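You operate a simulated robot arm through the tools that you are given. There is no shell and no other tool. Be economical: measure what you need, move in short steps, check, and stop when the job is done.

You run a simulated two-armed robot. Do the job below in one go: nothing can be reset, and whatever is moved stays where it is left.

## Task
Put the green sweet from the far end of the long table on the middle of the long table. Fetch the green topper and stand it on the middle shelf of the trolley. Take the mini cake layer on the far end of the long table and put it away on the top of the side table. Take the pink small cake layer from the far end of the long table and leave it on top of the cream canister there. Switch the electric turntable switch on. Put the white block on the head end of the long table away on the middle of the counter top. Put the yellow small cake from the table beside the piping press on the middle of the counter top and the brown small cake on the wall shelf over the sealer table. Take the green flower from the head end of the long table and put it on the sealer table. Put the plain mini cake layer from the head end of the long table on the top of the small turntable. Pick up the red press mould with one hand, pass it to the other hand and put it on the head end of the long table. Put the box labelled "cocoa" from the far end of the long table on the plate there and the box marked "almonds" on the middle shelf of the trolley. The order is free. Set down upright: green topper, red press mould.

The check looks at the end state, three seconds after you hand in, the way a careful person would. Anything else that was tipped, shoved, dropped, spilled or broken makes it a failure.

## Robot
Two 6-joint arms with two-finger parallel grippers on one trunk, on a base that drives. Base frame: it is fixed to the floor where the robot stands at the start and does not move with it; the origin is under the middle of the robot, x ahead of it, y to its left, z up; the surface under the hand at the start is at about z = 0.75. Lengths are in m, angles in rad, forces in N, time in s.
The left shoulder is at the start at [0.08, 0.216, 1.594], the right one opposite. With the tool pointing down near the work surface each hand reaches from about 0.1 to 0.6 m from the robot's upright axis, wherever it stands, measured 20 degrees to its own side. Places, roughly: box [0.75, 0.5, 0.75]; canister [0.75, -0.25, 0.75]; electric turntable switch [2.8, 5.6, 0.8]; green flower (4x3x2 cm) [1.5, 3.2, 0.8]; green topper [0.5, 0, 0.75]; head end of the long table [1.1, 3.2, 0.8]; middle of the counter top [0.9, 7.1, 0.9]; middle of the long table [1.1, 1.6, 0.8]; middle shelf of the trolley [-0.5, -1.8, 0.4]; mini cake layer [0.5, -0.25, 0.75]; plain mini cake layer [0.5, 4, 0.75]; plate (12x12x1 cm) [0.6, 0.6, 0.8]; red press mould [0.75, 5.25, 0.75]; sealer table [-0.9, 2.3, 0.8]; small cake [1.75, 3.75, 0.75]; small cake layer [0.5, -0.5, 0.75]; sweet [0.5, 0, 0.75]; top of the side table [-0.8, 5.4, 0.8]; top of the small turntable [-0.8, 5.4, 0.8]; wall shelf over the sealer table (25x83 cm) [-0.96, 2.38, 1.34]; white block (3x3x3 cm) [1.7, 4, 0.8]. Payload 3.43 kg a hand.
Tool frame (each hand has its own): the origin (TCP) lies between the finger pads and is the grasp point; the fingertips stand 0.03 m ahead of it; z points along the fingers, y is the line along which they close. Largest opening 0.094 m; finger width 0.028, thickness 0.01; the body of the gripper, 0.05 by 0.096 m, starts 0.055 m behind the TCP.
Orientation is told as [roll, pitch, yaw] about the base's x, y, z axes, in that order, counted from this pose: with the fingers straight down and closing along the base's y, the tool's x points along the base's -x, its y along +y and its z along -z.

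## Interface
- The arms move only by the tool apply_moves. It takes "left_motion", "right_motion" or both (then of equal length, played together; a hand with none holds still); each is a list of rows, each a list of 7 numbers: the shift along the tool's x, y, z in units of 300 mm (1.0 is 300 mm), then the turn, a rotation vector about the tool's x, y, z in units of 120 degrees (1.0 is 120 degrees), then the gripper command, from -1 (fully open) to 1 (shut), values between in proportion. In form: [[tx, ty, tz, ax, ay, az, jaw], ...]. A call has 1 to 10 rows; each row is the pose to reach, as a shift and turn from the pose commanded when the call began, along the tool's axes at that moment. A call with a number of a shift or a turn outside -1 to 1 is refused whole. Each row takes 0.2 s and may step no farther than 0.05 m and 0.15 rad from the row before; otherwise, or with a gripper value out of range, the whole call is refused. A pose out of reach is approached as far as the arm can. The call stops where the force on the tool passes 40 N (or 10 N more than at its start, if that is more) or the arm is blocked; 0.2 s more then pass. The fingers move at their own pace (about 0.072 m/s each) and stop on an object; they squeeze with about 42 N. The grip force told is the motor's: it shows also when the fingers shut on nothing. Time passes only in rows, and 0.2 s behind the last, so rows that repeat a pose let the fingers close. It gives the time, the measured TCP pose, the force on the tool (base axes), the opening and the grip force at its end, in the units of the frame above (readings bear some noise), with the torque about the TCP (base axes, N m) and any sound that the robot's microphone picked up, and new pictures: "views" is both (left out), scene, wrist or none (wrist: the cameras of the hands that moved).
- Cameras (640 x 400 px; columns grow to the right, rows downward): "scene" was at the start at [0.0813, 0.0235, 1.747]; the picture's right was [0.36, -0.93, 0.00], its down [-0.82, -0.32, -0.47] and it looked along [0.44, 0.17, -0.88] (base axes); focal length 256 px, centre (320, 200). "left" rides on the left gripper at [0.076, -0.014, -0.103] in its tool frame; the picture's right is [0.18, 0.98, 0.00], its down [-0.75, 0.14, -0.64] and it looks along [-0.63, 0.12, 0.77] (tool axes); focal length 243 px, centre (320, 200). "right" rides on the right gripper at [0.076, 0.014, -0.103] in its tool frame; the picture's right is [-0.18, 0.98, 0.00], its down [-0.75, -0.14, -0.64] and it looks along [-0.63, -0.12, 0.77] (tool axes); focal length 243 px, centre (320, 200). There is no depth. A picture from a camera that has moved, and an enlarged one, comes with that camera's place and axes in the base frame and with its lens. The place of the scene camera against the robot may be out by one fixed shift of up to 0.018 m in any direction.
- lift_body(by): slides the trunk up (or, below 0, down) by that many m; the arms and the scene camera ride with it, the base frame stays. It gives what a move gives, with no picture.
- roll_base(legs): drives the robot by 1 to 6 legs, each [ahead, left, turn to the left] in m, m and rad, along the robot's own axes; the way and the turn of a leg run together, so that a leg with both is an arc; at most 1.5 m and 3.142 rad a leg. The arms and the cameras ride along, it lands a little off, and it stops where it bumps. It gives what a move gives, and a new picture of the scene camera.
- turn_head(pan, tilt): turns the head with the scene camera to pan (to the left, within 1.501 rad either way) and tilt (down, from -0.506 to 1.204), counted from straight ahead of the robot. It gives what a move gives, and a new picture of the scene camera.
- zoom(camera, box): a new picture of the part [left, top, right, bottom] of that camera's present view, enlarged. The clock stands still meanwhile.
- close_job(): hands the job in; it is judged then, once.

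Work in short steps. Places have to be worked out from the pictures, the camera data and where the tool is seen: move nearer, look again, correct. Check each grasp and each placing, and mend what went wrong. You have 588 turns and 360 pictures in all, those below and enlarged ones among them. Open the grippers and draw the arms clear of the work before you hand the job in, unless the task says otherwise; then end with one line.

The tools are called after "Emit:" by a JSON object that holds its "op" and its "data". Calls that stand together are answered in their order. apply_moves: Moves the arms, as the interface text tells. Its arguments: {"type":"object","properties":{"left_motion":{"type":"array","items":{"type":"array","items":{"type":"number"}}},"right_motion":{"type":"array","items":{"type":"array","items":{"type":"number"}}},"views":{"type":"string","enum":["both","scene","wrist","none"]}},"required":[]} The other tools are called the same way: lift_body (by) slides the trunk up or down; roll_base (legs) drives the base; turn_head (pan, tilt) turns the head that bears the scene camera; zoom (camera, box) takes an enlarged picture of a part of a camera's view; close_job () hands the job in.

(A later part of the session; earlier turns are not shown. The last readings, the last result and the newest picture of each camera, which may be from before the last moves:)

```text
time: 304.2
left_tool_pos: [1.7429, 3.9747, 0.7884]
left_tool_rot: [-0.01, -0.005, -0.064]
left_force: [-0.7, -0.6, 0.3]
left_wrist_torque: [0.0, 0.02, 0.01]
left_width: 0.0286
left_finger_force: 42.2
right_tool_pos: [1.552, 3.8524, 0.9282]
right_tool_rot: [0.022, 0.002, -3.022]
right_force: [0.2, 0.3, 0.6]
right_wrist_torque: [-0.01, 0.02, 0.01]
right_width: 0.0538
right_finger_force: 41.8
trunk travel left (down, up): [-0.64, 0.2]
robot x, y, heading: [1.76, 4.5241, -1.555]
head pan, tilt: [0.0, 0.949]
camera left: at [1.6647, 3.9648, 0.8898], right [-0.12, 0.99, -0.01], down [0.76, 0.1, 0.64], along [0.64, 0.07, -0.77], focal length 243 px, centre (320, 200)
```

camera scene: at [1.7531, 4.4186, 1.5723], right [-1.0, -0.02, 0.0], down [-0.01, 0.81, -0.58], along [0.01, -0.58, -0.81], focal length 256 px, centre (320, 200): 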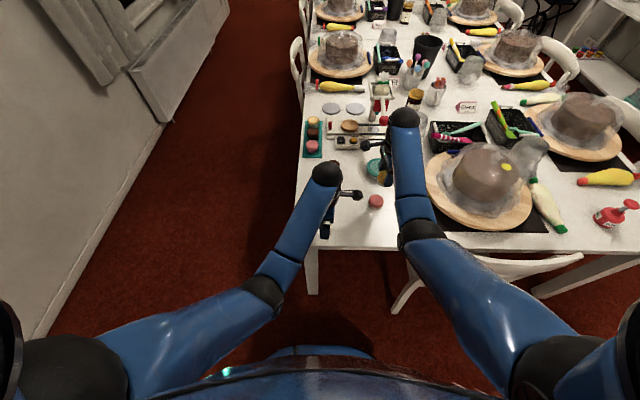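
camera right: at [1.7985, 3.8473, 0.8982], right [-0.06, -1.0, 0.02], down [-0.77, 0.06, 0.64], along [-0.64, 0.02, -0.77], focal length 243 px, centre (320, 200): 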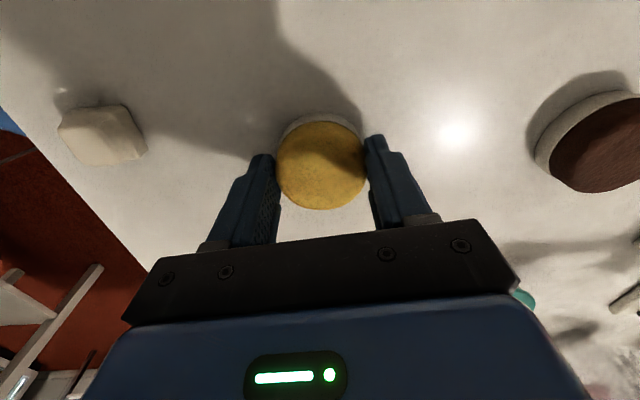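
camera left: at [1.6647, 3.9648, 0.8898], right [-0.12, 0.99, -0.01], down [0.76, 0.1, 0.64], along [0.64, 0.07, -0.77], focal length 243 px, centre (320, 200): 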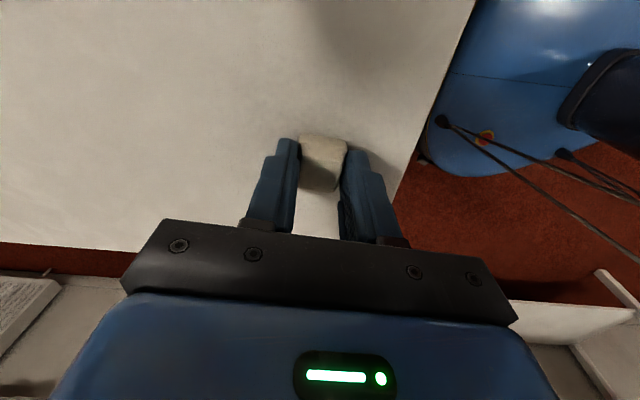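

Block held. Lift, raise the trunk, and turn left in place toward +y with a look at the right-hand passage.

Emit:
{"op": "apply_moves", "data": {"left_motion": [[0, 0, -0.15, 0, 0, 0, 1], [0, 0, -0.3, 0, 0, 0, 1], [0, 0, -0.4, 0, 0, 0, 1]], "views": "none"}}

Emit:
{"op": "lift_body", "data": {"by": 0.2}}

Emit:
{"op": "roll_base", "data": {"legs": [[-0.12, 0.3, 0], [0, 0, 1.57], [0, 0, 1.55]]}}

Emit:
{"op": "turn_head", "data": {"pan": 0.0, "tilt": 0.6}}

```text
time: 305.0
left_tool_pos: [1.7424, 3.9734, 0.9054]
left_tool_rot: [-0.009, -0.005, -0.065]
left_force: [-0.1, -0.4, 0.5]
left_wrist_torque: [0.02, 0.0, 0.02]
left_width: 0.0285
left_finger_force: 41.7
right_tool_pos: [1.5511, 3.8528, 0.9275]
right_tool_rot: [0.021, 0.002, -3.02]
right_force: [-0.4, 0.0, -0.2]
right_wrist_torque: [0.0, 0.04, -0.02]
right_width: 0.0535
right_finger_force: 41.5
trunk travel left (down, up): [-0.64, 0.2]
robot x, y, heading: [1.7582, 4.5224, -1.554]
head pan, tilt: [0.0, 0.949]
```

```text
time: 307.2
left_tool_pos: [1.742, 3.9726, 1.1057]
left_tool_rot: [-0.009, -0.001, -0.066]
left_force: [1.0, 0.6, -0.2]
left_wrist_torque: [0.02, 0.0, 0.0]
left_width: 0.0285
left_finger_force: 42.1
right_tool_pos: [1.5526, 3.8524, 1.1291]
right_tool_rot: [0.021, 0.002, -3.02]
right_force: [-0.6, 0.2, -0.6]
right_wrist_torque: [0.01, 0.03, 0.01]
right_width: 0.0538
right_finger_force: 41.7
trunk travel left (down, up): [-0.84, 0.0]
robot x, y, heading: [1.7608, 4.5215, -1.549]
head pan, tilt: [0.0, 0.949]
```

```text
time: 316.9
left_tool_pos: [2.0873, 5.1959, 1.1054]
left_tool_rot: [-0.009, -0.003, 3.045]
left_force: [-0.5, 0.3, -0.4]
left_wrist_torque: [-0.02, -0.02, -0.02]
left_width: 0.0284
left_finger_force: 41.6
right_tool_pos: [2.2814, 5.3117, 1.1289]
right_tool_rot: [0.021, 0.001, 0.091]
right_force: [0.0, 0.1, 0.6]
right_wrist_torque: [0.0, -0.02, -0.04]
right_width: 0.0537
right_finger_force: 41.7
trunk travel left (down, up): [-0.84, 0.0]
robot x, y, heading: [2.051, 4.6473, 1.557]
head pan, tilt: [0.0, 0.949]
camera scene: at [2.0449, 4.7524, 1.7723], right [1.0, -0.01, 0.0], down [-0.01, -0.81, -0.58], along [0.01, 0.58, -0.81], focal length 256 px, centre (320, 200)
```

scene: 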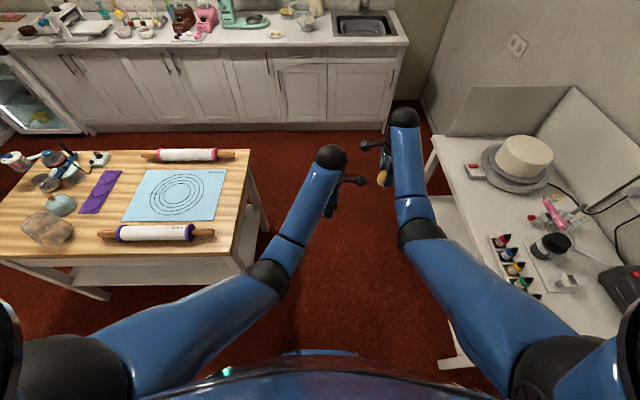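

```text
time: 317.7
left_tool_pos: [2.089, 5.1969, 1.1067]
left_tool_rot: [-0.01, -0.003, 3.046]
left_force: [-0.1, 0.5, -0.6]
left_wrist_torque: [0.03, 0.02, -0.03]
left_width: 0.0284
left_finger_force: 42.0
right_tool_pos: [2.2796, 5.3118, 1.1289]
right_tool_rot: [0.022, 0.001, 0.09]
right_force: [0.0, -0.1, 0.1]
right_wrist_torque: [-0.03, -0.01, 0.0]
right_width: 0.0538
right_finger_force: 42.0
trunk travel left (down, up): [-0.84, 0.0]
robot x, y, heading: [2.055, 4.6511, 1.555]
head pan, tilt: [0.0, 0.6]
camera scene: at [2.0445, 4.768, 1.8006], right [1.0, -0.02, 0.0], down [-0.01, -0.57, -0.82], along [0.01, 0.82, -0.57], focal length 256 px, centre (320, 200)
```

scene: 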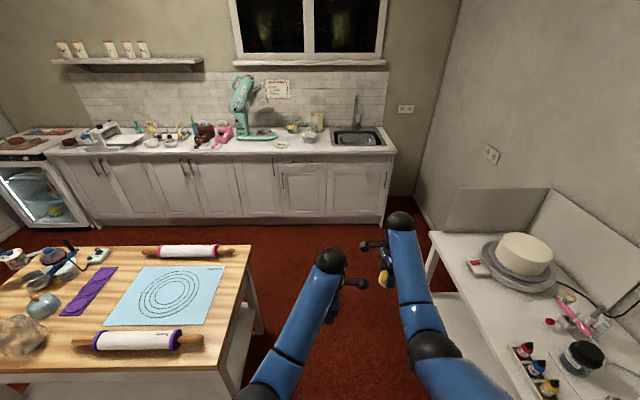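

The passage (x 1.7–2.74) is free; the turntable's switch box is near (2.87,5.64). First the counter: drive ahead between the tables and look.

Emit:
{"op": "roll_base", "data": {"legs": [[1.45, -0.05, 0.0]]}}

Emit:
{"op": "turn_head", "data": {"pan": 0.7, "tilt": 0.7}}

```text
time: 325.0
left_tool_pos: [2.1683, 6.6612, 1.1058]
left_tool_rot: [-0.009, -0.003, 3.04]
left_force: [-0.6, 0.2, -0.3]
left_wrist_torque: [0.02, 0.01, -0.03]
left_width: 0.0283
left_finger_force: 42.0
right_tool_pos: [2.3611, 6.7757, 1.1299]
right_tool_rot: [0.022, 0.003, 0.086]
right_force: [0.5, 0.4, -0.9]
right_wrist_torque: [-0.01, -0.01, -0.02]
right_width: 0.0538
right_finger_force: 41.8
trunk travel left (down, up): [-0.84, 0.0]
robot x, y, heading: [2.1298, 6.1172, 1.553]
head pan, tilt: [0.0, 0.6]
camera scene: at [2.1223, 6.2329, 1.8008], right [1.0, -0.02, 0.0], down [-0.01, -0.56, -0.83], along [0.02, 0.83, -0.56], focal length 256 px, centre (320, 200)
```

scene: 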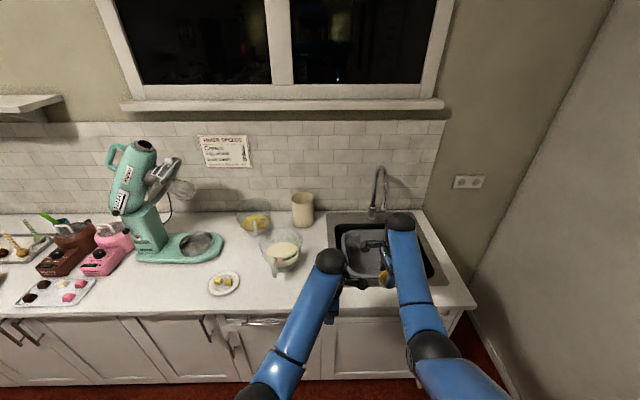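

```text
time: 326.1
left_tool_pos: [2.1676, 6.663, 1.105]
left_tool_rot: [-0.01, -0.001, 3.041]
left_force: [-0.1, 0.5, -0.6]
left_wrist_torque: [-0.02, 0.02, 0.03]
left_width: 0.0285
left_finger_force: 41.6
right_tool_pos: [2.3602, 6.7756, 1.1285]
right_tool_rot: [0.019, 0.002, 0.084]
right_force: [0.7, -0.1, 0.8]
right_wrist_torque: [-0.01, -0.04, 0.02]
right_width: 0.0538
right_finger_force: 41.9
trunk travel left (down, up): [-0.84, 0.0]
robot x, y, heading: [2.1286, 6.1198, 1.553]
head pan, tilt: [0.7, 0.7]
camera scene: at [2.0672, 6.2122, 1.792], right [0.78, 0.63, 0.0], down [0.4, -0.5, -0.76], along [-0.48, 0.59, -0.64], focal length 256 px, centre (320, 200)
```

scene: 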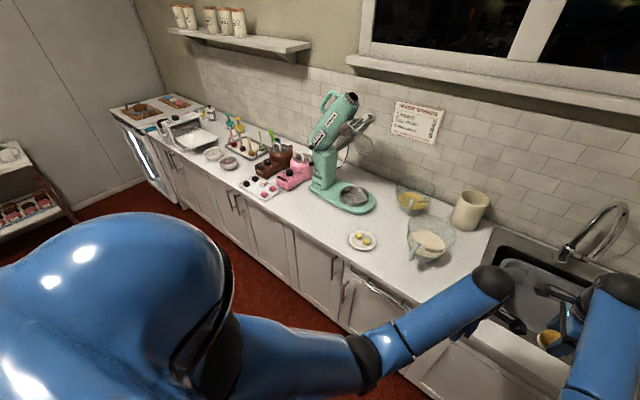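

Zoom on the counter's middle to find free spots near x≈0.9.

Emit:
{"op": "zoom", "data": {"camera": "scene", "box": [140, 90, 390, 260]}}

```text
2.35 times, centred on (265, 175) of scene
camera zoom: at [2.0672, 6.2122, 1.792], right [0.78, 0.63, 0.0], down [0.4, -0.5, -0.76], along [-0.48, 0.59, -0.64], focal length 602 px, centre (449, 259)
```

zoom: 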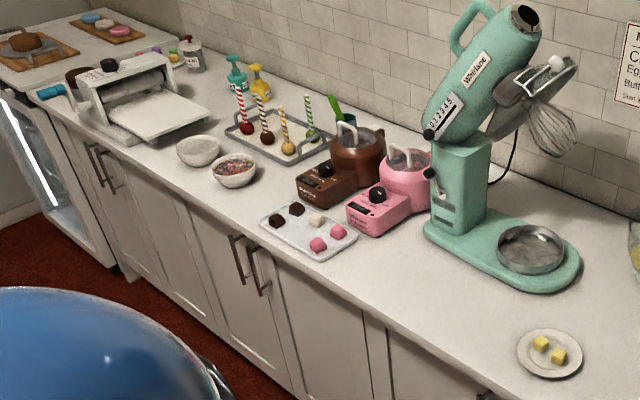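

Plan: block to the patch near (0.865,6.905), yellow cake to (1.225,6.89), both in the middle third. Slide left along the counter at safe distance, then look.

Emit:
{"op": "roll_base", "data": {"legs": [[0.08, 0, 0], [0, 1.08, 0]]}}

Emit:
{"op": "turn_head", "data": {"pan": 0.0, "tilt": 0.9}}

```text
time: 332.2
left_tool_pos: [1.1117, 6.7619, 1.1058]
left_tool_rot: [-0.007, -0.004, 3.043]
left_force: [-0.1, -0.5, -0.7]
left_wrist_torque: [-0.01, -0.03, -0.03]
left_width: 0.0283
left_finger_force: 42.0
right_tool_pos: [1.3051, 6.8772, 1.1294]
right_tool_rot: [0.02, 0.003, 0.089]
right_force: [0.6, 1.3, -0.3]
right_wrist_torque: [-0.03, 0.02, 0.02]
right_width: 0.0537
right_finger_force: 42.0
trunk travel left (down, up): [-0.84, 0.0]
robot x, y, heading: [1.0752, 6.2156, 1.553]
head pan, tilt: [0.7, 0.7]
camera scene: at [1.0147, 6.3123, 1.7921], right [0.77, 0.63, 0.0], down [0.41, -0.5, -0.77], along [-0.48, 0.59, -0.64], focal length 256 px, centre (320, 200)
```

scene: 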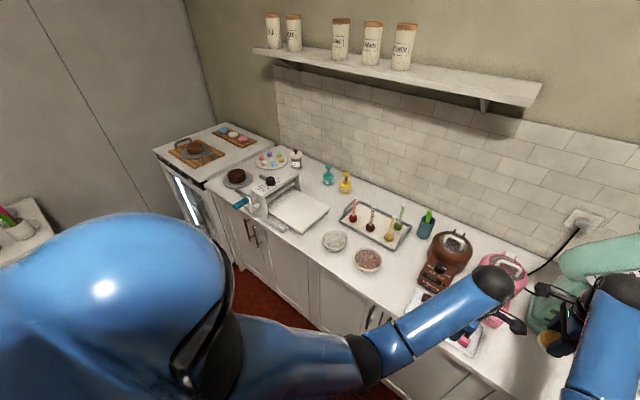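

```text
time: 333.3
left_tool_pos: [1.1109, 6.7635, 1.1049]
left_tool_rot: [-0.008, -0.003, 3.044]
left_force: [0.2, -0.6, -0.2]
left_wrist_torque: [-0.02, -0.01, -0.01]
left_width: 0.0287
left_finger_force: 41.9
right_tool_pos: [1.3033, 6.8786, 1.129]
right_tool_rot: [0.023, 0.002, 0.088]
right_force: [0.1, 0.1, 0.6]
right_wrist_torque: [0.04, 0.0, -0.02]
right_width: 0.0536
right_finger_force: 41.7
trunk travel left (down, up): [-0.84, 0.0]
robot x, y, heading: [1.0739, 6.2144, 1.554]
head pan, tilt: [0.0, 0.901]
camera scene: at [1.0675, 6.322, 1.7759], right [1.0, -0.01, 0.0], down [-0.01, -0.78, -0.62], along [0.01, 0.62, -0.78], focal length 256 px, centre (320, 200)
```

scene: 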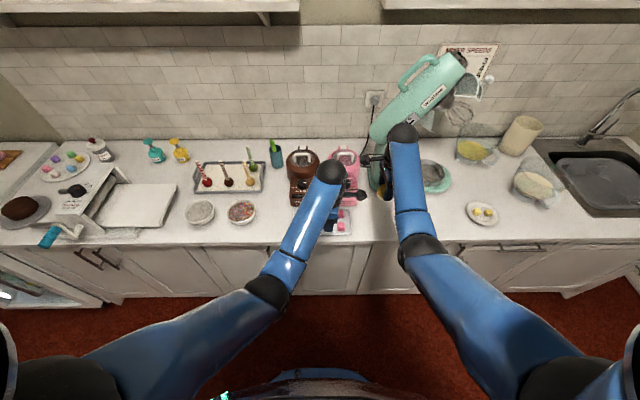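

Move the left hand over the left patch for a close look.

Emit:
{"op": "apply_moves", "data": {"left_motion": [[-0.14, -0.03, 0, 0, 0, 0, 1], [-0.28, -0.06, 0, 0, 0, 0, 1], [-0.42, -0.1, 0, 0, 0, 0, 1], [-0.56, -0.13, 0, 0, 0, 0, 1], [-0.7, -0.16, 0, 0, 0, 0, 1], [-0.822, -0.187, 0, 0, 0, 0, 1]], "views": "both"}}

```text
time: 334.7
left_tool_pos: [0.8699, 6.845, 1.1052]
left_tool_rot: [-0.01, -0.002, 3.045]
left_force: [0.1, 0.3, 0.6]
left_wrist_torque: [-0.02, -0.02, -0.02]
left_width: 0.0285
left_finger_force: 42.4
right_tool_pos: [1.3022, 6.8785, 1.1289]
right_tool_rot: [0.02, 0.0, 0.089]
right_force: [0.2, -0.3, 0.2]
right_wrist_torque: [-0.01, -0.01, 0.03]
right_width: 0.0539
right_finger_force: 42.6
trunk travel left (down, up): [-0.84, 0.0]
robot x, y, heading: [1.0715, 6.2162, 1.555]
head pan, tilt: [0.0, 0.901]
camera scene: at [1.0659, 6.3226, 1.7758], right [1.0, -0.02, 0.0], down [-0.01, -0.78, -0.62], along [0.01, 0.62, -0.78], focal length 256 px, centre (320, 200)
camera left: at [0.9458, 6.8495, 1.2088], right [0.09, -1.0, -0.01], down [-0.76, -0.07, 0.64], along [-0.64, -0.05, -0.77], focal length 243 px, centre (320, 200)
```

scene: 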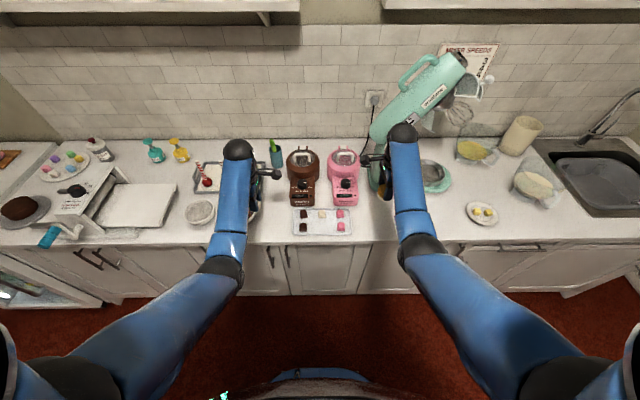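
left: 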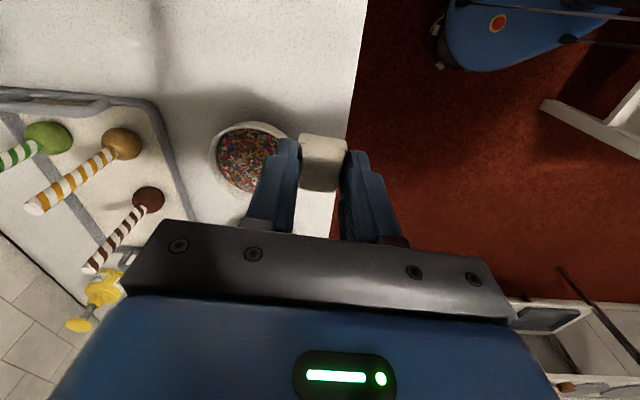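

There is a 12×18 cm free patch at x 0.83–0.955, y 6.82–7.0 (near the given middle). Yellow goes to (0.888,6.945) with the right hand, block to (0.89,6.86) with the left. Shift the base left.

Emit:
{"op": "roll_base", "data": {"legs": [[0.06, 0.37, 0]]}}

Emit:
{"op": "lift_body", "data": {"by": -0.1}}

Emit:
{"op": "zoom", "data": {"camera": "right", "box": [0, 0, 640, 400]}}

```text
time: 337.0
left_tool_pos: [0.504, 6.9065, 1.1076]
left_tool_rot: [-0.009, -0.005, 3.052]
left_force: [0.2, -0.7, 0.0]
left_wrist_torque: [-0.01, 0.04, -0.02]
left_width: 0.0285
left_finger_force: 41.6
right_tool_pos: [0.9386, 6.9435, 1.1305]
right_tool_rot: [0.023, 0.004, 0.097]
right_force: [1.2, 0.3, 0.0]
right_wrist_torque: [0.0, 0.01, 0.03]
right_width: 0.0535
right_finger_force: 41.8
trunk travel left (down, up): [-0.84, 0.0]
robot x, y, heading: [0.7131, 6.2797, 1.561]
head pan, tilt: [0.0, 0.901]
camera scene: at [0.7087, 6.3858, 1.7759], right [1.0, -0.01, 0.0], down [-0.01, -0.78, -0.62], along [0.0, 0.62, -0.78], focal length 256 px, centre (320, 200)
```

scene: 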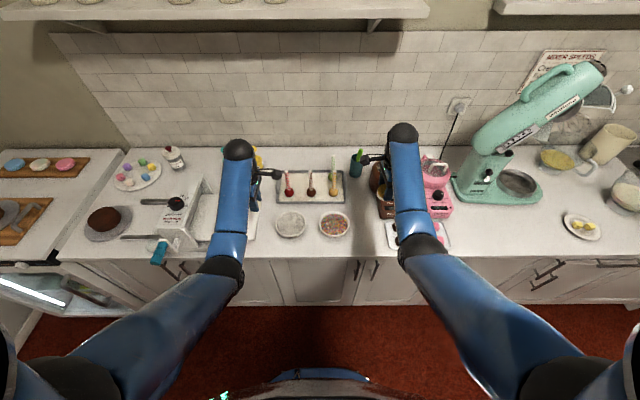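

```text
time: 338.4
left_tool_pos: [0.504, 6.9078, 1.007]
left_tool_rot: [-0.007, -0.003, 3.053]
left_force: [0.1, -1.1, 0.2]
left_wrist_torque: [-0.01, -0.01, 0.0]
left_width: 0.0285
left_finger_force: 41.8
right_tool_pos: [0.9364, 6.9448, 1.0281]
right_tool_rot: [0.022, 0.003, 0.099]
right_force: [-0.6, 0.2, -0.1]
right_wrist_torque: [-0.02, 0.03, 0.01]
right_width: 0.0536
right_finger_force: 41.9
trunk travel left (down, up): [-0.74, 0.1]
robot x, y, heading: [0.7132, 6.2809, 1.565]
head pan, tilt: [0.0, 0.901]
```

```text
1.00 times, centred on (320, 200) of right (not enlarged: the box is as wide or as high as the picture)
camera zoom: at [0.8589, 6.9496, 1.1332], right [0.09, 1.0, 0.02], down [0.77, -0.08, 0.64], along [0.64, -0.04, -0.77], focal length 243 px, centre (320, 200)
```

zoom: 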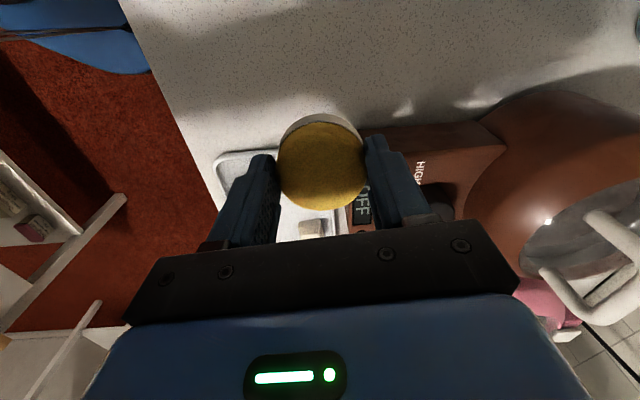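

Tray begins at x≈0.97, machine corner at (0.947,6.98). Move the yellow cake to (0.893,6.95) and lower to just above the counter.

Emit:
{"op": "apply_moves", "data": {"right_motion": [[0.07, 0.015, 0, 0, 0, 0, 1], [0.141, 0.031, 0, 0, 0, 0, 1], [0.141, 0.031, 0.12, 0, 0, 0, 1], [0.141, 0.031, 0.24, 0, 0, 0, 1], [0.141, 0.031, 0.255, 0, 0, 0, 1]], "views": "wrist"}}

```text
time: 339.6
left_tool_pos: [0.5033, 6.9064, 1.0068]
left_tool_rot: [-0.009, -0.002, 3.053]
left_force: [-0.1, 0.1, 0.1]
left_wrist_torque: [-0.01, 0.02, 0.0]
left_width: 0.0285
left_finger_force: 42.2
right_tool_pos: [0.8931, 6.9511, 0.9541]
right_tool_rot: [0.019, 0.002, 0.098]
right_force: [0.0, 1.0, -1.3]
right_wrist_torque: [-0.03, 0.01, -0.01]
right_width: 0.0538
right_finger_force: 41.9
trunk travel left (down, up): [-0.74, 0.1]
robot x, y, heading: [0.7098, 6.2811, 1.561]
head pan, tilt: [0.0, 0.901]
camera right: at [0.8153, 6.9555, 1.0575], right [0.09, 1.0, 0.02], down [0.77, -0.08, 0.64], along [0.64, -0.04, -0.77], focal length 243 px, centre (320, 200)
```

right: 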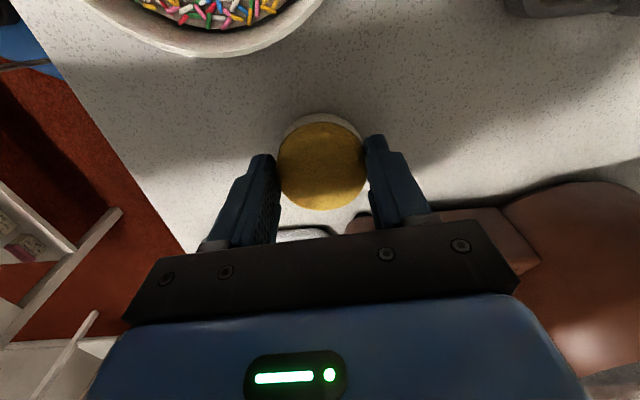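

Clear around. Lower in fine steps until contact.

Emit:
{"op": "apply_moves", "data": {"right_motion": [[0, 0, 0.012, 0, 0, 0, 1], [0, 0, 0.02, 0, 0, 0, 1], [0, 0, 0.028, 0, 0, 0, 1], [0, 0, 0.036, 0, 0, 0, 1]], "views": "none"}}

```text
time: 340.6
left_tool_pos: [0.5038, 6.9063, 1.0089]
left_tool_rot: [-0.011, -0.003, 3.051]
left_force: [-0.6, -0.3, 0.0]
left_wrist_torque: [-0.01, -0.05, -0.02]
left_width: 0.0284
left_finger_force: 42.2
right_tool_pos: [0.8936, 6.9511, 0.9438]
right_tool_rot: [0.025, 0.001, 0.097]
right_force: [1.9, -0.1, 13.2]
right_wrist_torque: [-0.24, -0.13, 0.04]
right_width: 0.0536
right_finger_force: 42.0
trunk travel left (down, up): [-0.74, 0.1]
robot x, y, heading: [0.7132, 6.2818, 1.564]
head pan, tilt: [0.0, 0.901]
```

Contact (13 N). Release and rise.

Emit:
{"op": "apply_moves", "data": {"right_motion": [[0, 0, -0.004, 0, 0, 0, 0.5], [0, 0, -0.004, 0, 0, 0, -0.5], [0, 0, -0.004, 0, 0, 0, -0.5], [0, 0, -0.1, 0, 0, 0, -0.5], [0, 0, -0.25, 0, 0, 0, -0.5], [0, 0, -0.4, 0, 0, 0, -0.5]], "views": "wrist"}}

```text
time: 342.0
left_tool_pos: [0.5031, 6.9067, 1.007]
left_tool_rot: [-0.01, -0.002, 3.053]
left_force: [-0.5, 0.4, -0.3]
left_wrist_torque: [0.0, 0.02, 0.02]
left_width: 0.0286
left_finger_force: 42.0
right_tool_pos: [0.8918, 6.9479, 1.0635]
right_tool_rot: [0.019, 0.003, 0.098]
right_force: [0.1, -0.1, -0.2]
right_wrist_torque: [-0.01, -0.03, 0.02]
right_width: 0.0703
right_finger_force: 0.0
trunk travel left (down, up): [-0.74, 0.1]
robot x, y, heading: [0.7109, 6.2837, 1.568]
head pan, tilt: [0.0, 0.901]
camera right: at [0.8142, 6.9538, 1.1667], right [0.09, 1.0, 0.02], down [0.77, -0.08, 0.64], along [0.64, -0.04, -0.77], focal length 243 px, centre (320, 200)
```

right: 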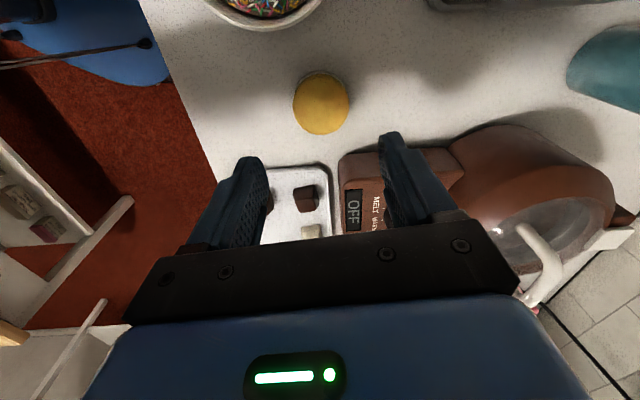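

Yellow cake stands on the counter. Raise, shift right to place the block with the left hand.

Emit:
{"op": "lift_body", "data": {"by": 0.1}}

Emit:
{"op": "roll_base", "data": {"legs": [[-0.03, -0.34, 0]]}}

Emit:
{"op": "lift_body", "data": {"by": -0.1}}

Emit:
{"op": "zoom", "data": {"camera": "left", "box": [0, 0, 640, 400]}}

```text
time: 343.3
left_tool_pos: [0.5031, 6.9057, 1.1068]
left_tool_rot: [-0.009, -0.002, 3.053]
left_force: [-0.7, -0.4, -1.0]
left_wrist_torque: [-0.01, -0.03, -0.03]
left_width: 0.0283
left_finger_force: 41.9
right_tool_pos: [0.8933, 6.9503, 1.1614]
right_tool_rot: [0.02, 0.002, 0.097]
right_force: [0.6, -0.9, 0.2]
right_wrist_torque: [-0.02, 0.01, 0.02]
right_width: 0.0704
right_finger_force: 0.1
trunk travel left (down, up): [-0.84, 0.0]
robot x, y, heading: [0.7166, 6.2788, 1.565]
head pan, tilt: [0.0, 0.901]
```

```text
time: 345.5
left_tool_pos: [0.8384, 6.8753, 1.1064]
left_tool_rot: [-0.007, 0.0, 3.054]
left_force: [-0.3, 0.7, 0.0]
left_wrist_torque: [0.04, -0.02, 0.02]
left_width: 0.0286
left_finger_force: 41.8
right_tool_pos: [1.2274, 6.9167, 1.1625]
right_tool_rot: [0.019, 0.001, 0.095]
right_force: [1.0, -0.4, 0.5]
right_wrist_torque: [-0.02, -0.02, 0.0]
right_width: 0.0708
right_finger_force: 0.1
trunk travel left (down, up): [-0.84, 0.0]
robot x, y, heading: [1.0492, 6.2469, 1.569]
head pan, tilt: [0.0, 0.901]
camera scene: at [1.0378, 6.3547, 1.7759], right [1.0, -0.01, 0.0], down [0.0, -0.78, -0.62], along [0.01, 0.62, -0.78], focal length 256 px, centre (320, 200)
```

scene: 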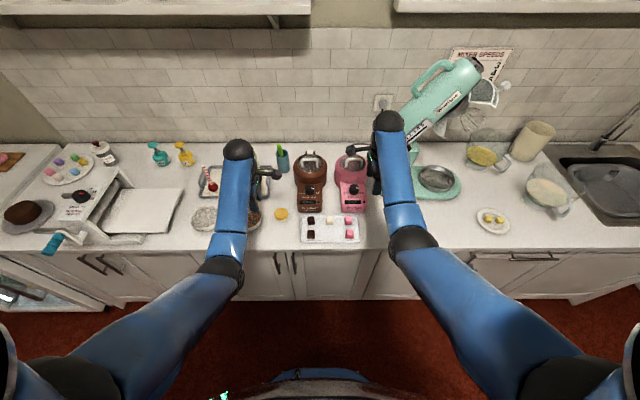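

```text
time: 346.8
left_tool_pos: [0.8408, 6.8745, 1.0073]
left_tool_rot: [-0.01, -0.002, 3.054]
left_force: [0.0, 1.4, 0.7]
left_wrist_torque: [0.02, 0.02, 0.0]
left_width: 0.0285
left_finger_force: 42.0
right_tool_pos: [1.2284, 6.9162, 1.0634]
right_tool_rot: [0.021, 0.001, 0.096]
right_force: [-0.5, -0.1, -0.5]
right_wrist_torque: [-0.01, 0.0, -0.01]
right_width: 0.0704
right_finger_force: 0.0
trunk travel left (down, up): [-0.74, 0.1]
robot x, y, heading: [1.0492, 6.2475, 1.566]
head pan, tilt: [0.0, 0.901]
```

```text
1.00 times, centred on (320, 200) of left (not enlarged: the box is as wide or as high as the picture)
camera zoom: at [0.9174, 6.8803, 1.1092], right [0.1, -1.0, -0.01], down [-0.76, -0.08, 0.64], along [-0.64, -0.05, -0.77], focal length 243 px, centre (320, 200)
```

zoom: 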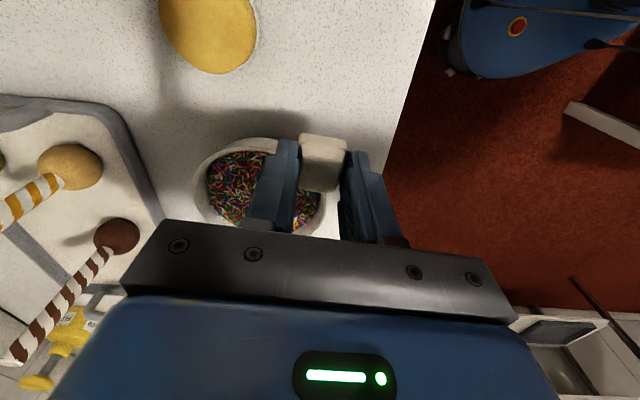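

Place the block at (0.895,6.857).

Emit:
{"op": "apply_moves", "data": {"left_motion": [[0.09, 0.021, 0, 0, 0, 0, 1], [0.184, 0.042, 0, 0, 0, 0, 1], [0.184, 0.042, 0.1, 0, 0, 0, 1], [0.184, 0.042, 0.2, 0, 0, 0, 1], [0.184, 0.042, 0.215, 0, 0, 0, 1], [0.184, 0.042, 0.225, 0, 0, 0, 1]], "views": "wrist"}}

```text
time: 348.2
left_tool_pos: [0.8959, 6.8568, 0.9398]
left_tool_rot: [-0.01, -0.003, 3.05]
left_force: [0.3, 0.5, -0.3]
left_wrist_torque: [0.02, -0.01, -0.03]
left_width: 0.0283
left_finger_force: 42.1
right_tool_pos: [1.2309, 6.9165, 1.0625]
right_tool_rot: [0.021, 0.002, 0.095]
right_force: [0.0, 0.4, 0.3]
right_wrist_torque: [0.0, 0.02, 0.0]
right_width: 0.0703
right_finger_force: 0.1
trunk travel left (down, up): [-0.74, 0.1]
robot x, y, heading: [1.0527, 6.2474, 1.561]
head pan, tilt: [0.0, 0.901]
camera left: at [0.9715, 6.8624, 1.0412], right [0.1, -1.0, -0.01], down [-0.76, -0.08, 0.64], along [-0.64, -0.05, -0.77], focal length 243 px, centre (320, 200)
```

left: 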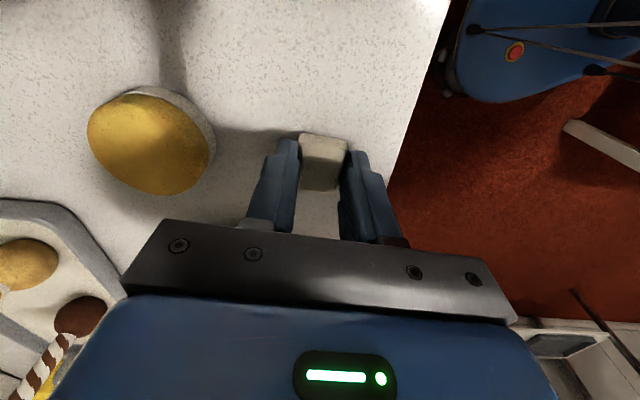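

Fine lowering, then release.

Emit:
{"op": "apply_moves", "data": {"left_motion": [[0, 0, 0.006, 0, 0, 0, 1], [0, 0, 0.012, 0, 0, 0, 1], [0, 0, 0.012, 0, 0, 0, 0.4], [0, 0, 0.01, 0, 0, 0, 0.0], [0, 0, 0.01, 0, 0, 0, 0.0], [0, 0, -0.1, 0, 0, 0, 0.0], [0, 0, -0.25, 0, 0, 0, 0.0]], "views": "wrist"}}

```text
time: 349.8
left_tool_pos: [0.8948, 6.8578, 1.0139]
left_tool_rot: [-0.009, -0.003, 3.052]
left_force: [-1.2, -0.2, -0.5]
left_wrist_torque: [-0.01, -0.03, 0.0]
left_width: 0.047
left_finger_force: 0.0
right_tool_pos: [1.2315, 6.9167, 1.0625]
right_tool_rot: [0.021, 0.002, 0.095]
right_force: [0.9, 0.4, 0.6]
right_wrist_torque: [-0.03, 0.03, 0.0]
right_width: 0.0708
right_finger_force: 0.1
trunk travel left (down, up): [-0.74, 0.1]
robot x, y, heading: [1.0468, 6.2488, 1.561]
head pan, tilt: [0.0, 0.901]
camera left: at [0.9715, 6.862, 1.1163], right [0.1, -1.0, -0.01], down [-0.76, -0.08, 0.64], along [-0.64, -0.05, -0.77], focal length 243 px, centre (320, 200)
```

left: 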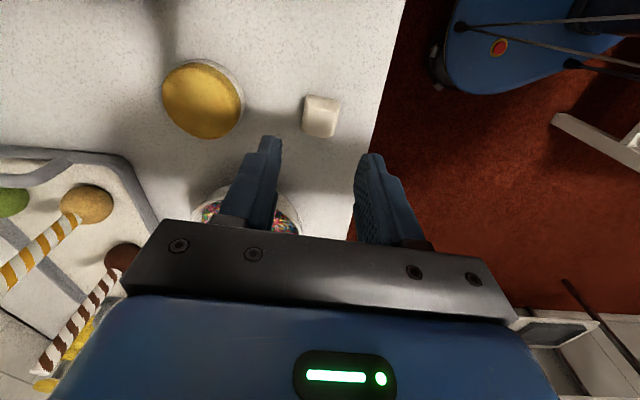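

Both rest on the counter. Next the electric turntable switch: go around to its table, facing +x.

Emit:
{"op": "lift_body", "data": {"by": 0.1}}

Emit:
{"op": "roll_base", "data": {"legs": [[-0.05, 0, 0], [0, -1.07, 0], [-0.55, 0, 0], [0, 0, -1.56]]}}

Emit:
{"op": "turn_head", "data": {"pan": 0.0, "tilt": 0.9}}

```text
time: 351.2
left_tool_pos: [0.8948, 6.8571, 1.1137]
left_tool_rot: [-0.008, -0.003, 3.053]
left_force: [-0.4, 0.3, -1.2]
left_wrist_torque: [0.02, 0.0, 0.02]
left_width: 0.0469
left_finger_force: 0.1
right_tool_pos: [1.2302, 6.9162, 1.1621]
right_tool_rot: [0.022, 0.002, 0.096]
right_force: [0.6, -0.3, 0.6]
right_wrist_torque: [-0.03, 0.0, -0.02]
right_width: 0.0707
right_finger_force: 0.0
trunk travel left (down, up): [-0.84, 0.0]
robot x, y, heading: [1.049, 6.2494, 1.562]
head pan, tilt: [0.0, 0.901]
```

```text
time: 363.9
left_tool_pos: [2.7269, 5.7676, 1.1133]
left_tool_rot: [-0.008, -0.003, 1.455]
left_force: [-0.2, 0.7, 0.9]
left_wrist_torque: [-0.04, 0.01, 0.01]
left_width: 0.0468
left_finger_force: 0.1
right_tool_pos: [2.7784, 5.4301, 1.1624]
right_tool_rot: [0.021, 0.002, -1.499]
right_force: [0.6, -0.7, -0.2]
right_wrist_torque: [0.0, -0.01, -0.02]
right_width: 0.0704
right_finger_force: 0.0
trunk travel left (down, up): [-0.84, 0.0]
robot x, y, heading: [2.1178, 5.6271, -0.033]
head pan, tilt: [0.0, 0.901]
camera scene: at [2.2129, 5.6243, 1.7759], right [-0.03, -1.0, 0.0], down [-0.78, 0.03, -0.62], along [0.62, -0.02, -0.78], focal length 256 px, centre (320, 200)
```

scene: 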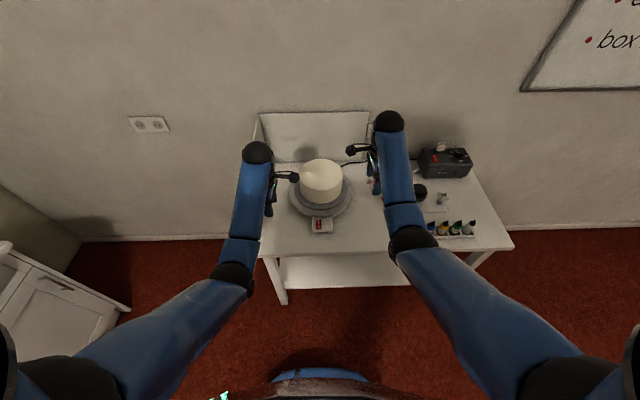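

```text
time: 364.5
left_tool_pos: [2.7271, 5.7669, 1.1129]
left_tool_rot: [-0.01, -0.001, 1.454]
left_force: [-0.5, 0.4, 0.4]
left_wrist_torque: [0.02, -0.01, 0.0]
left_width: 0.047
left_finger_force: 0.1
right_tool_pos: [2.7795, 5.4298, 1.1631]
right_tool_rot: [0.019, 0.002, -1.498]
right_force: [0.9, -0.9, -0.3]
right_wrist_torque: [0.02, 0.0, 0.01]
right_width: 0.0706
right_finger_force: 0.1
trunk travel left (down, up): [-0.84, 0.0]
robot x, y, heading: [2.1185, 5.6267, -0.034]
head pan, tilt: [0.0, 0.901]
camera scene: at [2.2129, 5.624, 1.7759], right [-0.03, -1.0, 0.0], down [-0.78, 0.03, -0.62], along [0.62, -0.02, -0.78], focal length 256 px, centre (320, 200)
```

scene: 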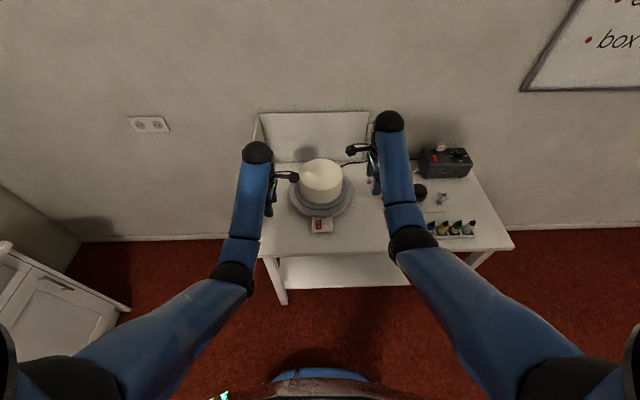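

Zoom on the switch.

Emit:
{"op": "zoom", "data": {"camera": "scene", "box": [280, 190, 360, 245]}}

```text
7.27 times, centred on (320, 218) of scene
camera zoom: at [2.2129, 5.624, 1.7759], right [-0.03, -1.0, 0.0], down [-0.78, 0.03, -0.62], along [0.62, -0.02, -0.78], focal length 1860 px, centre (320, 73)
```

zoom: 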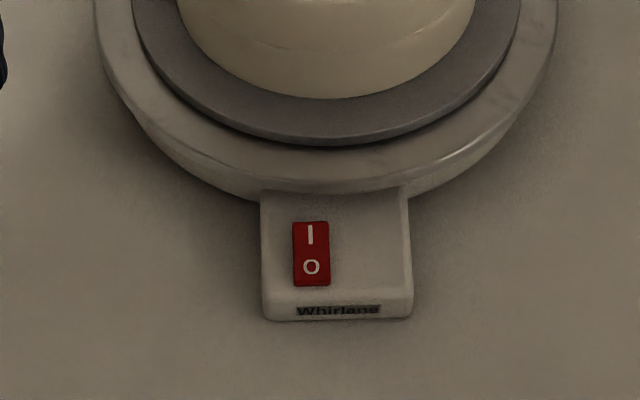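

The rocker shows "I" on its far half; "on" means pressing the far half, near (2.857,5.61). Advance 0.12 m, move the left hand aside, lower the trunk, and bring the right hand (closed) above.

Emit:
{"op": "roll_base", "data": {"legs": [[0.12, 0, 0.03]]}}

Emit:
{"op": "apply_moves", "data": {"left_motion": [[-0.12, 0, 0, 0, 0, 0, 0], [-0.24, 0, 0, 0, 0, 0, 0], [-0.36, 0.1, 0, 0, 0, 0, 0], [-0.4, 0.2, 0, 0, 0, 0, 0]], "right_motion": [[0.1, 0.02, 0, 0, 0, 0, 1], [0.22, 0.04, 0, 0, 0, 0, 1], [0.34, 0.08, 0, 0, 0, 0, 1], [0.4, 0.1, 0, 0, 0, 0, 1]], "views": "none"}}

Emit:
{"op": "lift_body", "data": {"by": -0.15}}

Emit:
{"op": "zoom", "data": {"camera": "right", "box": [0, 0, 640, 400]}}

```text
time: 365.7
left_tool_pos: [2.8365, 5.7822, 1.1181]
left_tool_rot: [-0.017, -0.004, 1.486]
left_force: [-0.6, -0.3, -0.2]
left_wrist_torque: [0.0, -0.04, 0.02]
left_width: 0.0469
left_finger_force: 0.0
right_tool_pos: [2.8973, 5.4466, 1.1672]
right_tool_rot: [0.027, 0.002, -1.471]
right_force: [-0.4, 0.2, 0.0]
right_wrist_torque: [0.01, -0.02, 0.01]
right_width: 0.0705
right_finger_force: 0.0
trunk travel left (down, up): [-0.84, 0.0]
robot x, y, heading: [2.235, 5.6266, -0.009]
head pan, tilt: [0.0, 0.901]
camera scene: at [2.3209, 5.6241, 1.7768], right [-0.01, -1.0, 0.0], down [-0.78, 0.0, -0.63], along [0.63, 0.0, -0.78], focal length 256 px, centre (320, 200)
```

scene: 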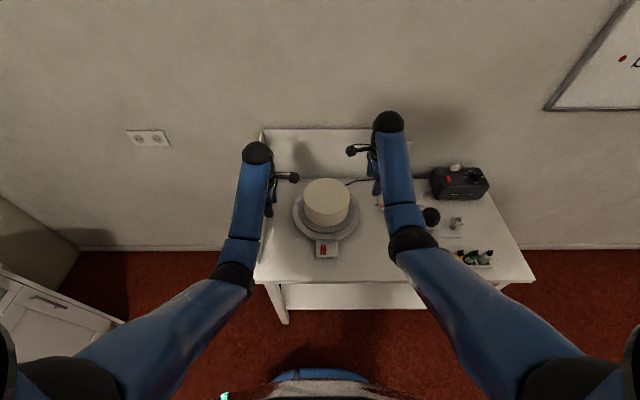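

```text
time: 366.4
left_tool_pos: [2.8427, 5.8462, 1.1134]
left_tool_rot: [-0.014, 0.01, 1.466]
left_force: [0.0, -0.8, -1.1]
left_wrist_torque: [0.03, -0.02, 0.01]
left_width: 0.0469
left_finger_force: 0.1
left hand out of reach, approached as far as the arm can: row 3
right_tool_pos: [2.9095, 5.5147, 1.1642]
right_tool_rot: [0.022, 0.004, -1.473]
right_force: [-0.7, 0.5, 0.6]
right_wrist_torque: [0.0, -0.04, 0.01]
right_width: 0.0003
right_finger_force: 20.1
trunk travel left (down, up): [-0.84, 0.0]
robot x, y, heading: [2.2374, 5.6272, -0.008]
head pan, tilt: [0.0, 0.901]
stopped in row 3 (left hand): the force on the tool passed its limit at 61 N (the readings are from after the stop); the commanded pose is now the measured one
```

```text
time: 366.9
left_tool_pos: [2.8468, 5.8465, 1.1026]
left_tool_rot: [-0.024, 0.011, 1.468]
left_force: [-0.9, -2.4, 4.3]
left_wrist_torque: [0.02, 0.21, 0.1]
left_width: 0.047
left_finger_force: 0.0
right_tool_pos: [2.9093, 5.5146, 1.147]
right_tool_rot: [0.022, 0.003, -1.471]
right_force: [-1.1, 0.2, -0.6]
right_wrist_torque: [0.01, -0.02, 0.0]
right_width: 0.0
right_finger_force: 32.9
trunk travel left (down, up): [-0.822, 0.018]
robot x, y, heading: [2.2364, 5.6254, -0.005]
head pan, tilt: [0.0, 0.901]
stopped: the force on the tool passed its limit at 54 N (the readings are from after the stop); the commanded pose is now the measured one
```

```text
1.00 times, centred on (320, 200) of right (not enlarged: the box is as wide or as high as the picture)
camera zoom: at [2.9127, 5.5921, 1.2509], right [1.0, -0.09, 0.02], down [-0.08, -0.77, 0.64], along [-0.04, -0.64, -0.77], focal length 243 px, centre (320, 200)
```

zoom: 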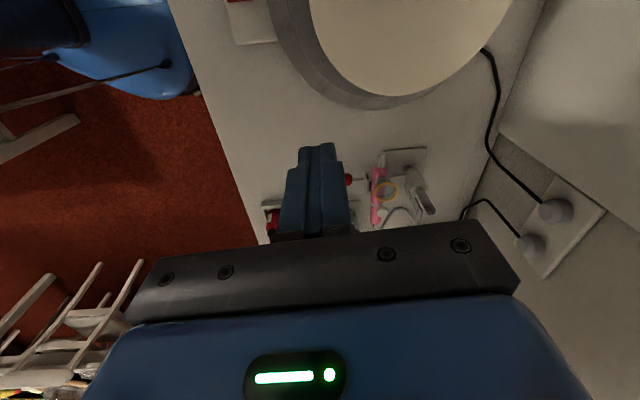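

The left hand touched the side splash panel at y≈5.9. Raise back and pull the left hand away (−y and toward the robot).

Emit:
{"op": "lift_body", "data": {"by": 0.018}}

Emit:
{"op": "apply_moves", "data": {"left_motion": [[0.05, 0.02, -0.1, 0, 0, 0, 0], [0.12, 0.06, -0.2, 0, 0, 0, 0], [0.2, 0.1, -0.25, 0, 0, 0, 0], [0.25, 0.25, -0.25, 0, 0, 0, 0]], "views": "scene"}}

```text
time: 367.6
left_tool_pos: [2.8473, 5.8471, 1.1212]
left_tool_rot: [-0.025, 0.011, 1.465]
left_force: [0.6, -3.3, 2.6]
left_wrist_torque: [-0.03, 0.01, 0.08]
left_width: 0.0461
left_finger_force: 0.0
right_tool_pos: [2.9096, 5.5167, 1.1646]
right_tool_rot: [0.022, 0.001, -1.471]
right_force: [-1.2, -1.4, 0.9]
right_wrist_torque: [0.01, 0.0, 0.05]
right_width: 0.0
right_finger_force: 33.0
trunk travel left (down, up): [-0.84, 0.0]
robot x, y, heading: [2.2333, 5.6248, -0.01]
head pan, tilt: [0.0, 0.901]
```

```text
time: 368.6
left_tool_pos: [2.832, 5.7805, 1.1161]
left_tool_rot: [-0.026, 0.011, 1.465]
left_force: [-0.1, 0.2, 0.1]
left_wrist_torque: [-0.03, -0.03, 0.01]
left_width: 0.0473
left_finger_force: 0.0
left hand out of reach, approached as far as the arm can: row 1, 2, 3, 4
right_tool_pos: [2.9104, 5.517, 1.1651]
right_tool_rot: [0.023, 0.001, -1.471]
right_force: [0.0, 0.0, 0.6]
right_wrist_torque: [-0.02, -0.05, 0.0]
right_width: 0.0
right_finger_force: 33.3
trunk travel left (down, up): [-0.84, 0.0]
robot x, y, heading: [2.2347, 5.6245, -0.009]
head pan, tilt: [0.0, 0.901]
camera scene: at [2.3314, 5.6244, 1.7761], right [-0.01, -1.0, 0.0], down [-0.78, 0.01, -0.62], along [0.62, -0.01, -0.78], focal length 256 px, centre (320, 200)
```

scene: 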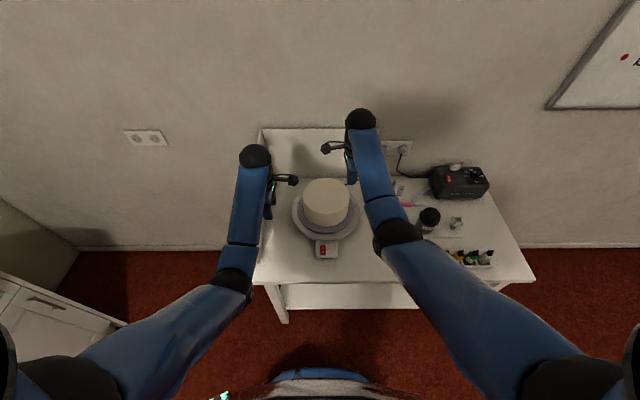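

All still in place. Lower the trunk 0.15 now (left hand has clearance) and look with the right camera.

Emit:
{"op": "lift_body", "data": {"by": -0.15}}

Emit:
{"op": "apply_moves", "data": {"right_motion": [[0.1, -0.05, -0.03, 0, 0, 0, 1], [0.2, -0.1, -0.03, 0, 0, 0, 1], [0.3, -0.15, 0, 0, 0, 0, 1], [0.33, -0.2, 0.1, 0, 0, 0, 1], [0.33, -0.2, 0.15, 0, 0, 0, 1]], "views": "wrist"}}

```text
time: 370.4
left_tool_pos: [2.8333, 5.7809, 0.9666]
left_tool_rot: [-0.024, 0.01, 1.465]
left_force: [-0.3, 0.0, 0.4]
left_wrist_torque: [0.0, 0.0, -0.02]
left_width: 0.0468
left_finger_force: 0.1
right_tool_pos: [2.9109, 5.5164, 1.0132]
right_tool_rot: [0.02, 0.002, -1.473]
right_force: [0.9, 0.6, -0.1]
right_wrist_torque: [0.01, 0.01, 0.01]
right_width: 0.0
right_finger_force: 33.4
trunk travel left (down, up): [-0.69, 0.15]
robot x, y, heading: [2.2392, 5.6273, -0.011]
head pan, tilt: [0.0, 0.901]
```

```text
time: 371.4
left_tool_pos: [2.8273, 5.7843, 0.9582]
left_tool_rot: [-0.002, 0.005, 1.469]
left_force: [0.6, 1.6, -1.6]
left_wrist_torque: [-0.02, 0.17, 0.12]
left_width: 0.0469
left_finger_force: 0.1
right_tool_pos: [2.8469, 5.6082, 0.9889]
right_tool_rot: [0.041, 0.009, -1.481]
right_force: [-0.7, -1.3, 1.4]
right_wrist_torque: [0.31, -0.12, 0.07]
right_width: 0.0
right_finger_force: 33.1
trunk travel left (down, up): [-0.69, 0.15]
robot x, y, heading: [2.2351, 5.6261, -0.012]
head pan, tilt: [0.0, 0.901]
stopped in row 5 (left hand): the force on the tool passed its limit at 50 N (the readings are from after the stop); the commanded pose is now the measured one
camera right: at [2.8504, 5.6845, 1.0935], right [0.99, -0.09, 0.04], down [-0.1, -0.77, 0.63], along [-0.03, -0.63, -0.78], focal length 243 px, centre (320, 200)
```

right: 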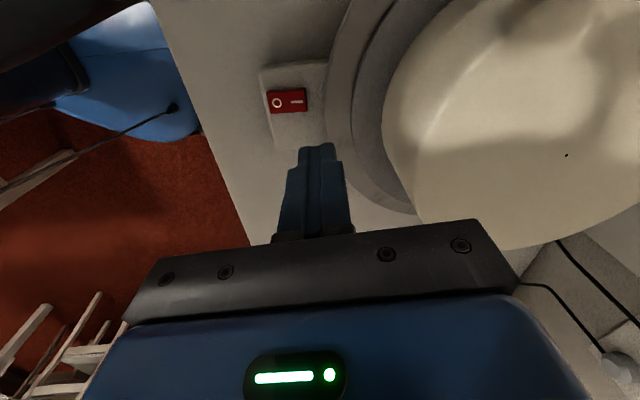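

Camera stalks of the two hands touch. Raise the left hand and recentre the right.

Emit:
{"op": "apply_moves", "data": {"left_motion": [[-0.05, 0, -0.12, 0, 0, 0, 0], [-0.1, 0, -0.24, 0, 0, 0, 0], [-0.12, 0, -0.36, 0, 0, 0, 0]], "right_motion": [[-0.05, 0, 0, 0, 0, 0, 1], [-0.1, 0, 0, 0, 0, 0, 1], [-0.12, 0, 0, 0, 0, 0, 1]], "views": "both"}}

```text
time: 372.2
left_tool_pos: [2.885, 5.8154, 1.0044]
left_tool_rot: [-0.002, 0.005, 1.466]
left_force: [-0.6, -3.2, -0.8]
left_wrist_torque: [0.33, -0.11, 0.11]
left_width: 0.0468
left_finger_force: 0.1
left hand out of reach, approached as far as the arm can: row 1, 2, 3
right_tool_pos: [2.851, 5.5699, 0.9881]
right_tool_rot: [0.04, 0.01, -1.48]
right_force: [0.5, -0.1, -0.3]
right_wrist_torque: [-0.01, -0.01, -0.03]
right_width: 0.0
right_finger_force: 32.8
trunk travel left (down, up): [-0.69, 0.15]
robot x, y, heading: [2.2368, 5.6239, -0.009]
head pan, tilt: [0.0, 0.901]
camera scene: at [2.3326, 5.6215, 1.6258], right [-0.01, -1.0, 0.0], down [-0.78, 0.01, -0.62], along [0.62, 0.0, -0.78], focal length 256 px, centre (320, 200)
camera right: at [2.8534, 5.6467, 1.0925], right [0.99, -0.09, 0.04], down [-0.1, -0.77, 0.63], along [-0.03, -0.63, -0.78], focal length 243 px, centre (320, 200)
camera left: at [2.8898, 5.7381, 1.1072], right [-1.0, -0.08, 0.0], down [-0.06, 0.77, 0.64], along [-0.05, 0.64, -0.77], focal length 243 px, centre (320, 200)
```

scene: 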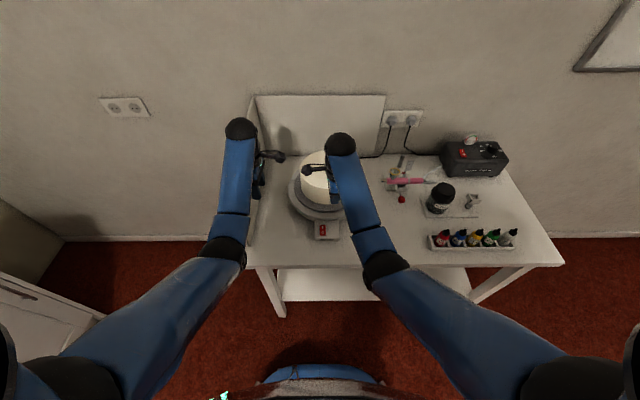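
right: 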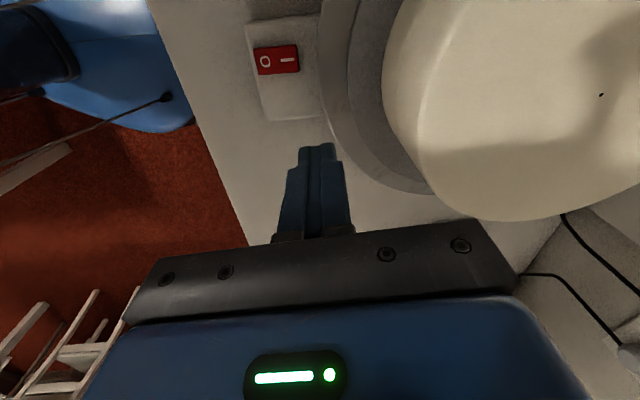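
left: 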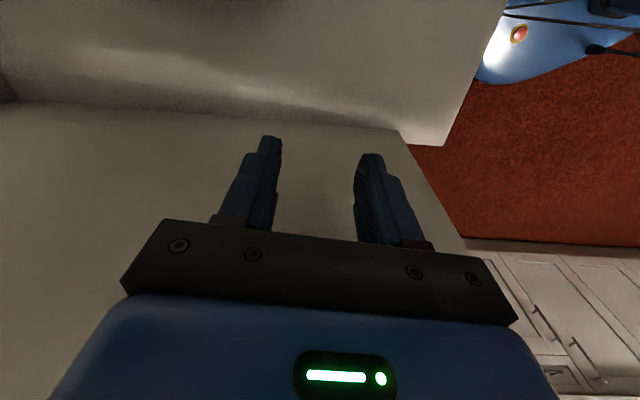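

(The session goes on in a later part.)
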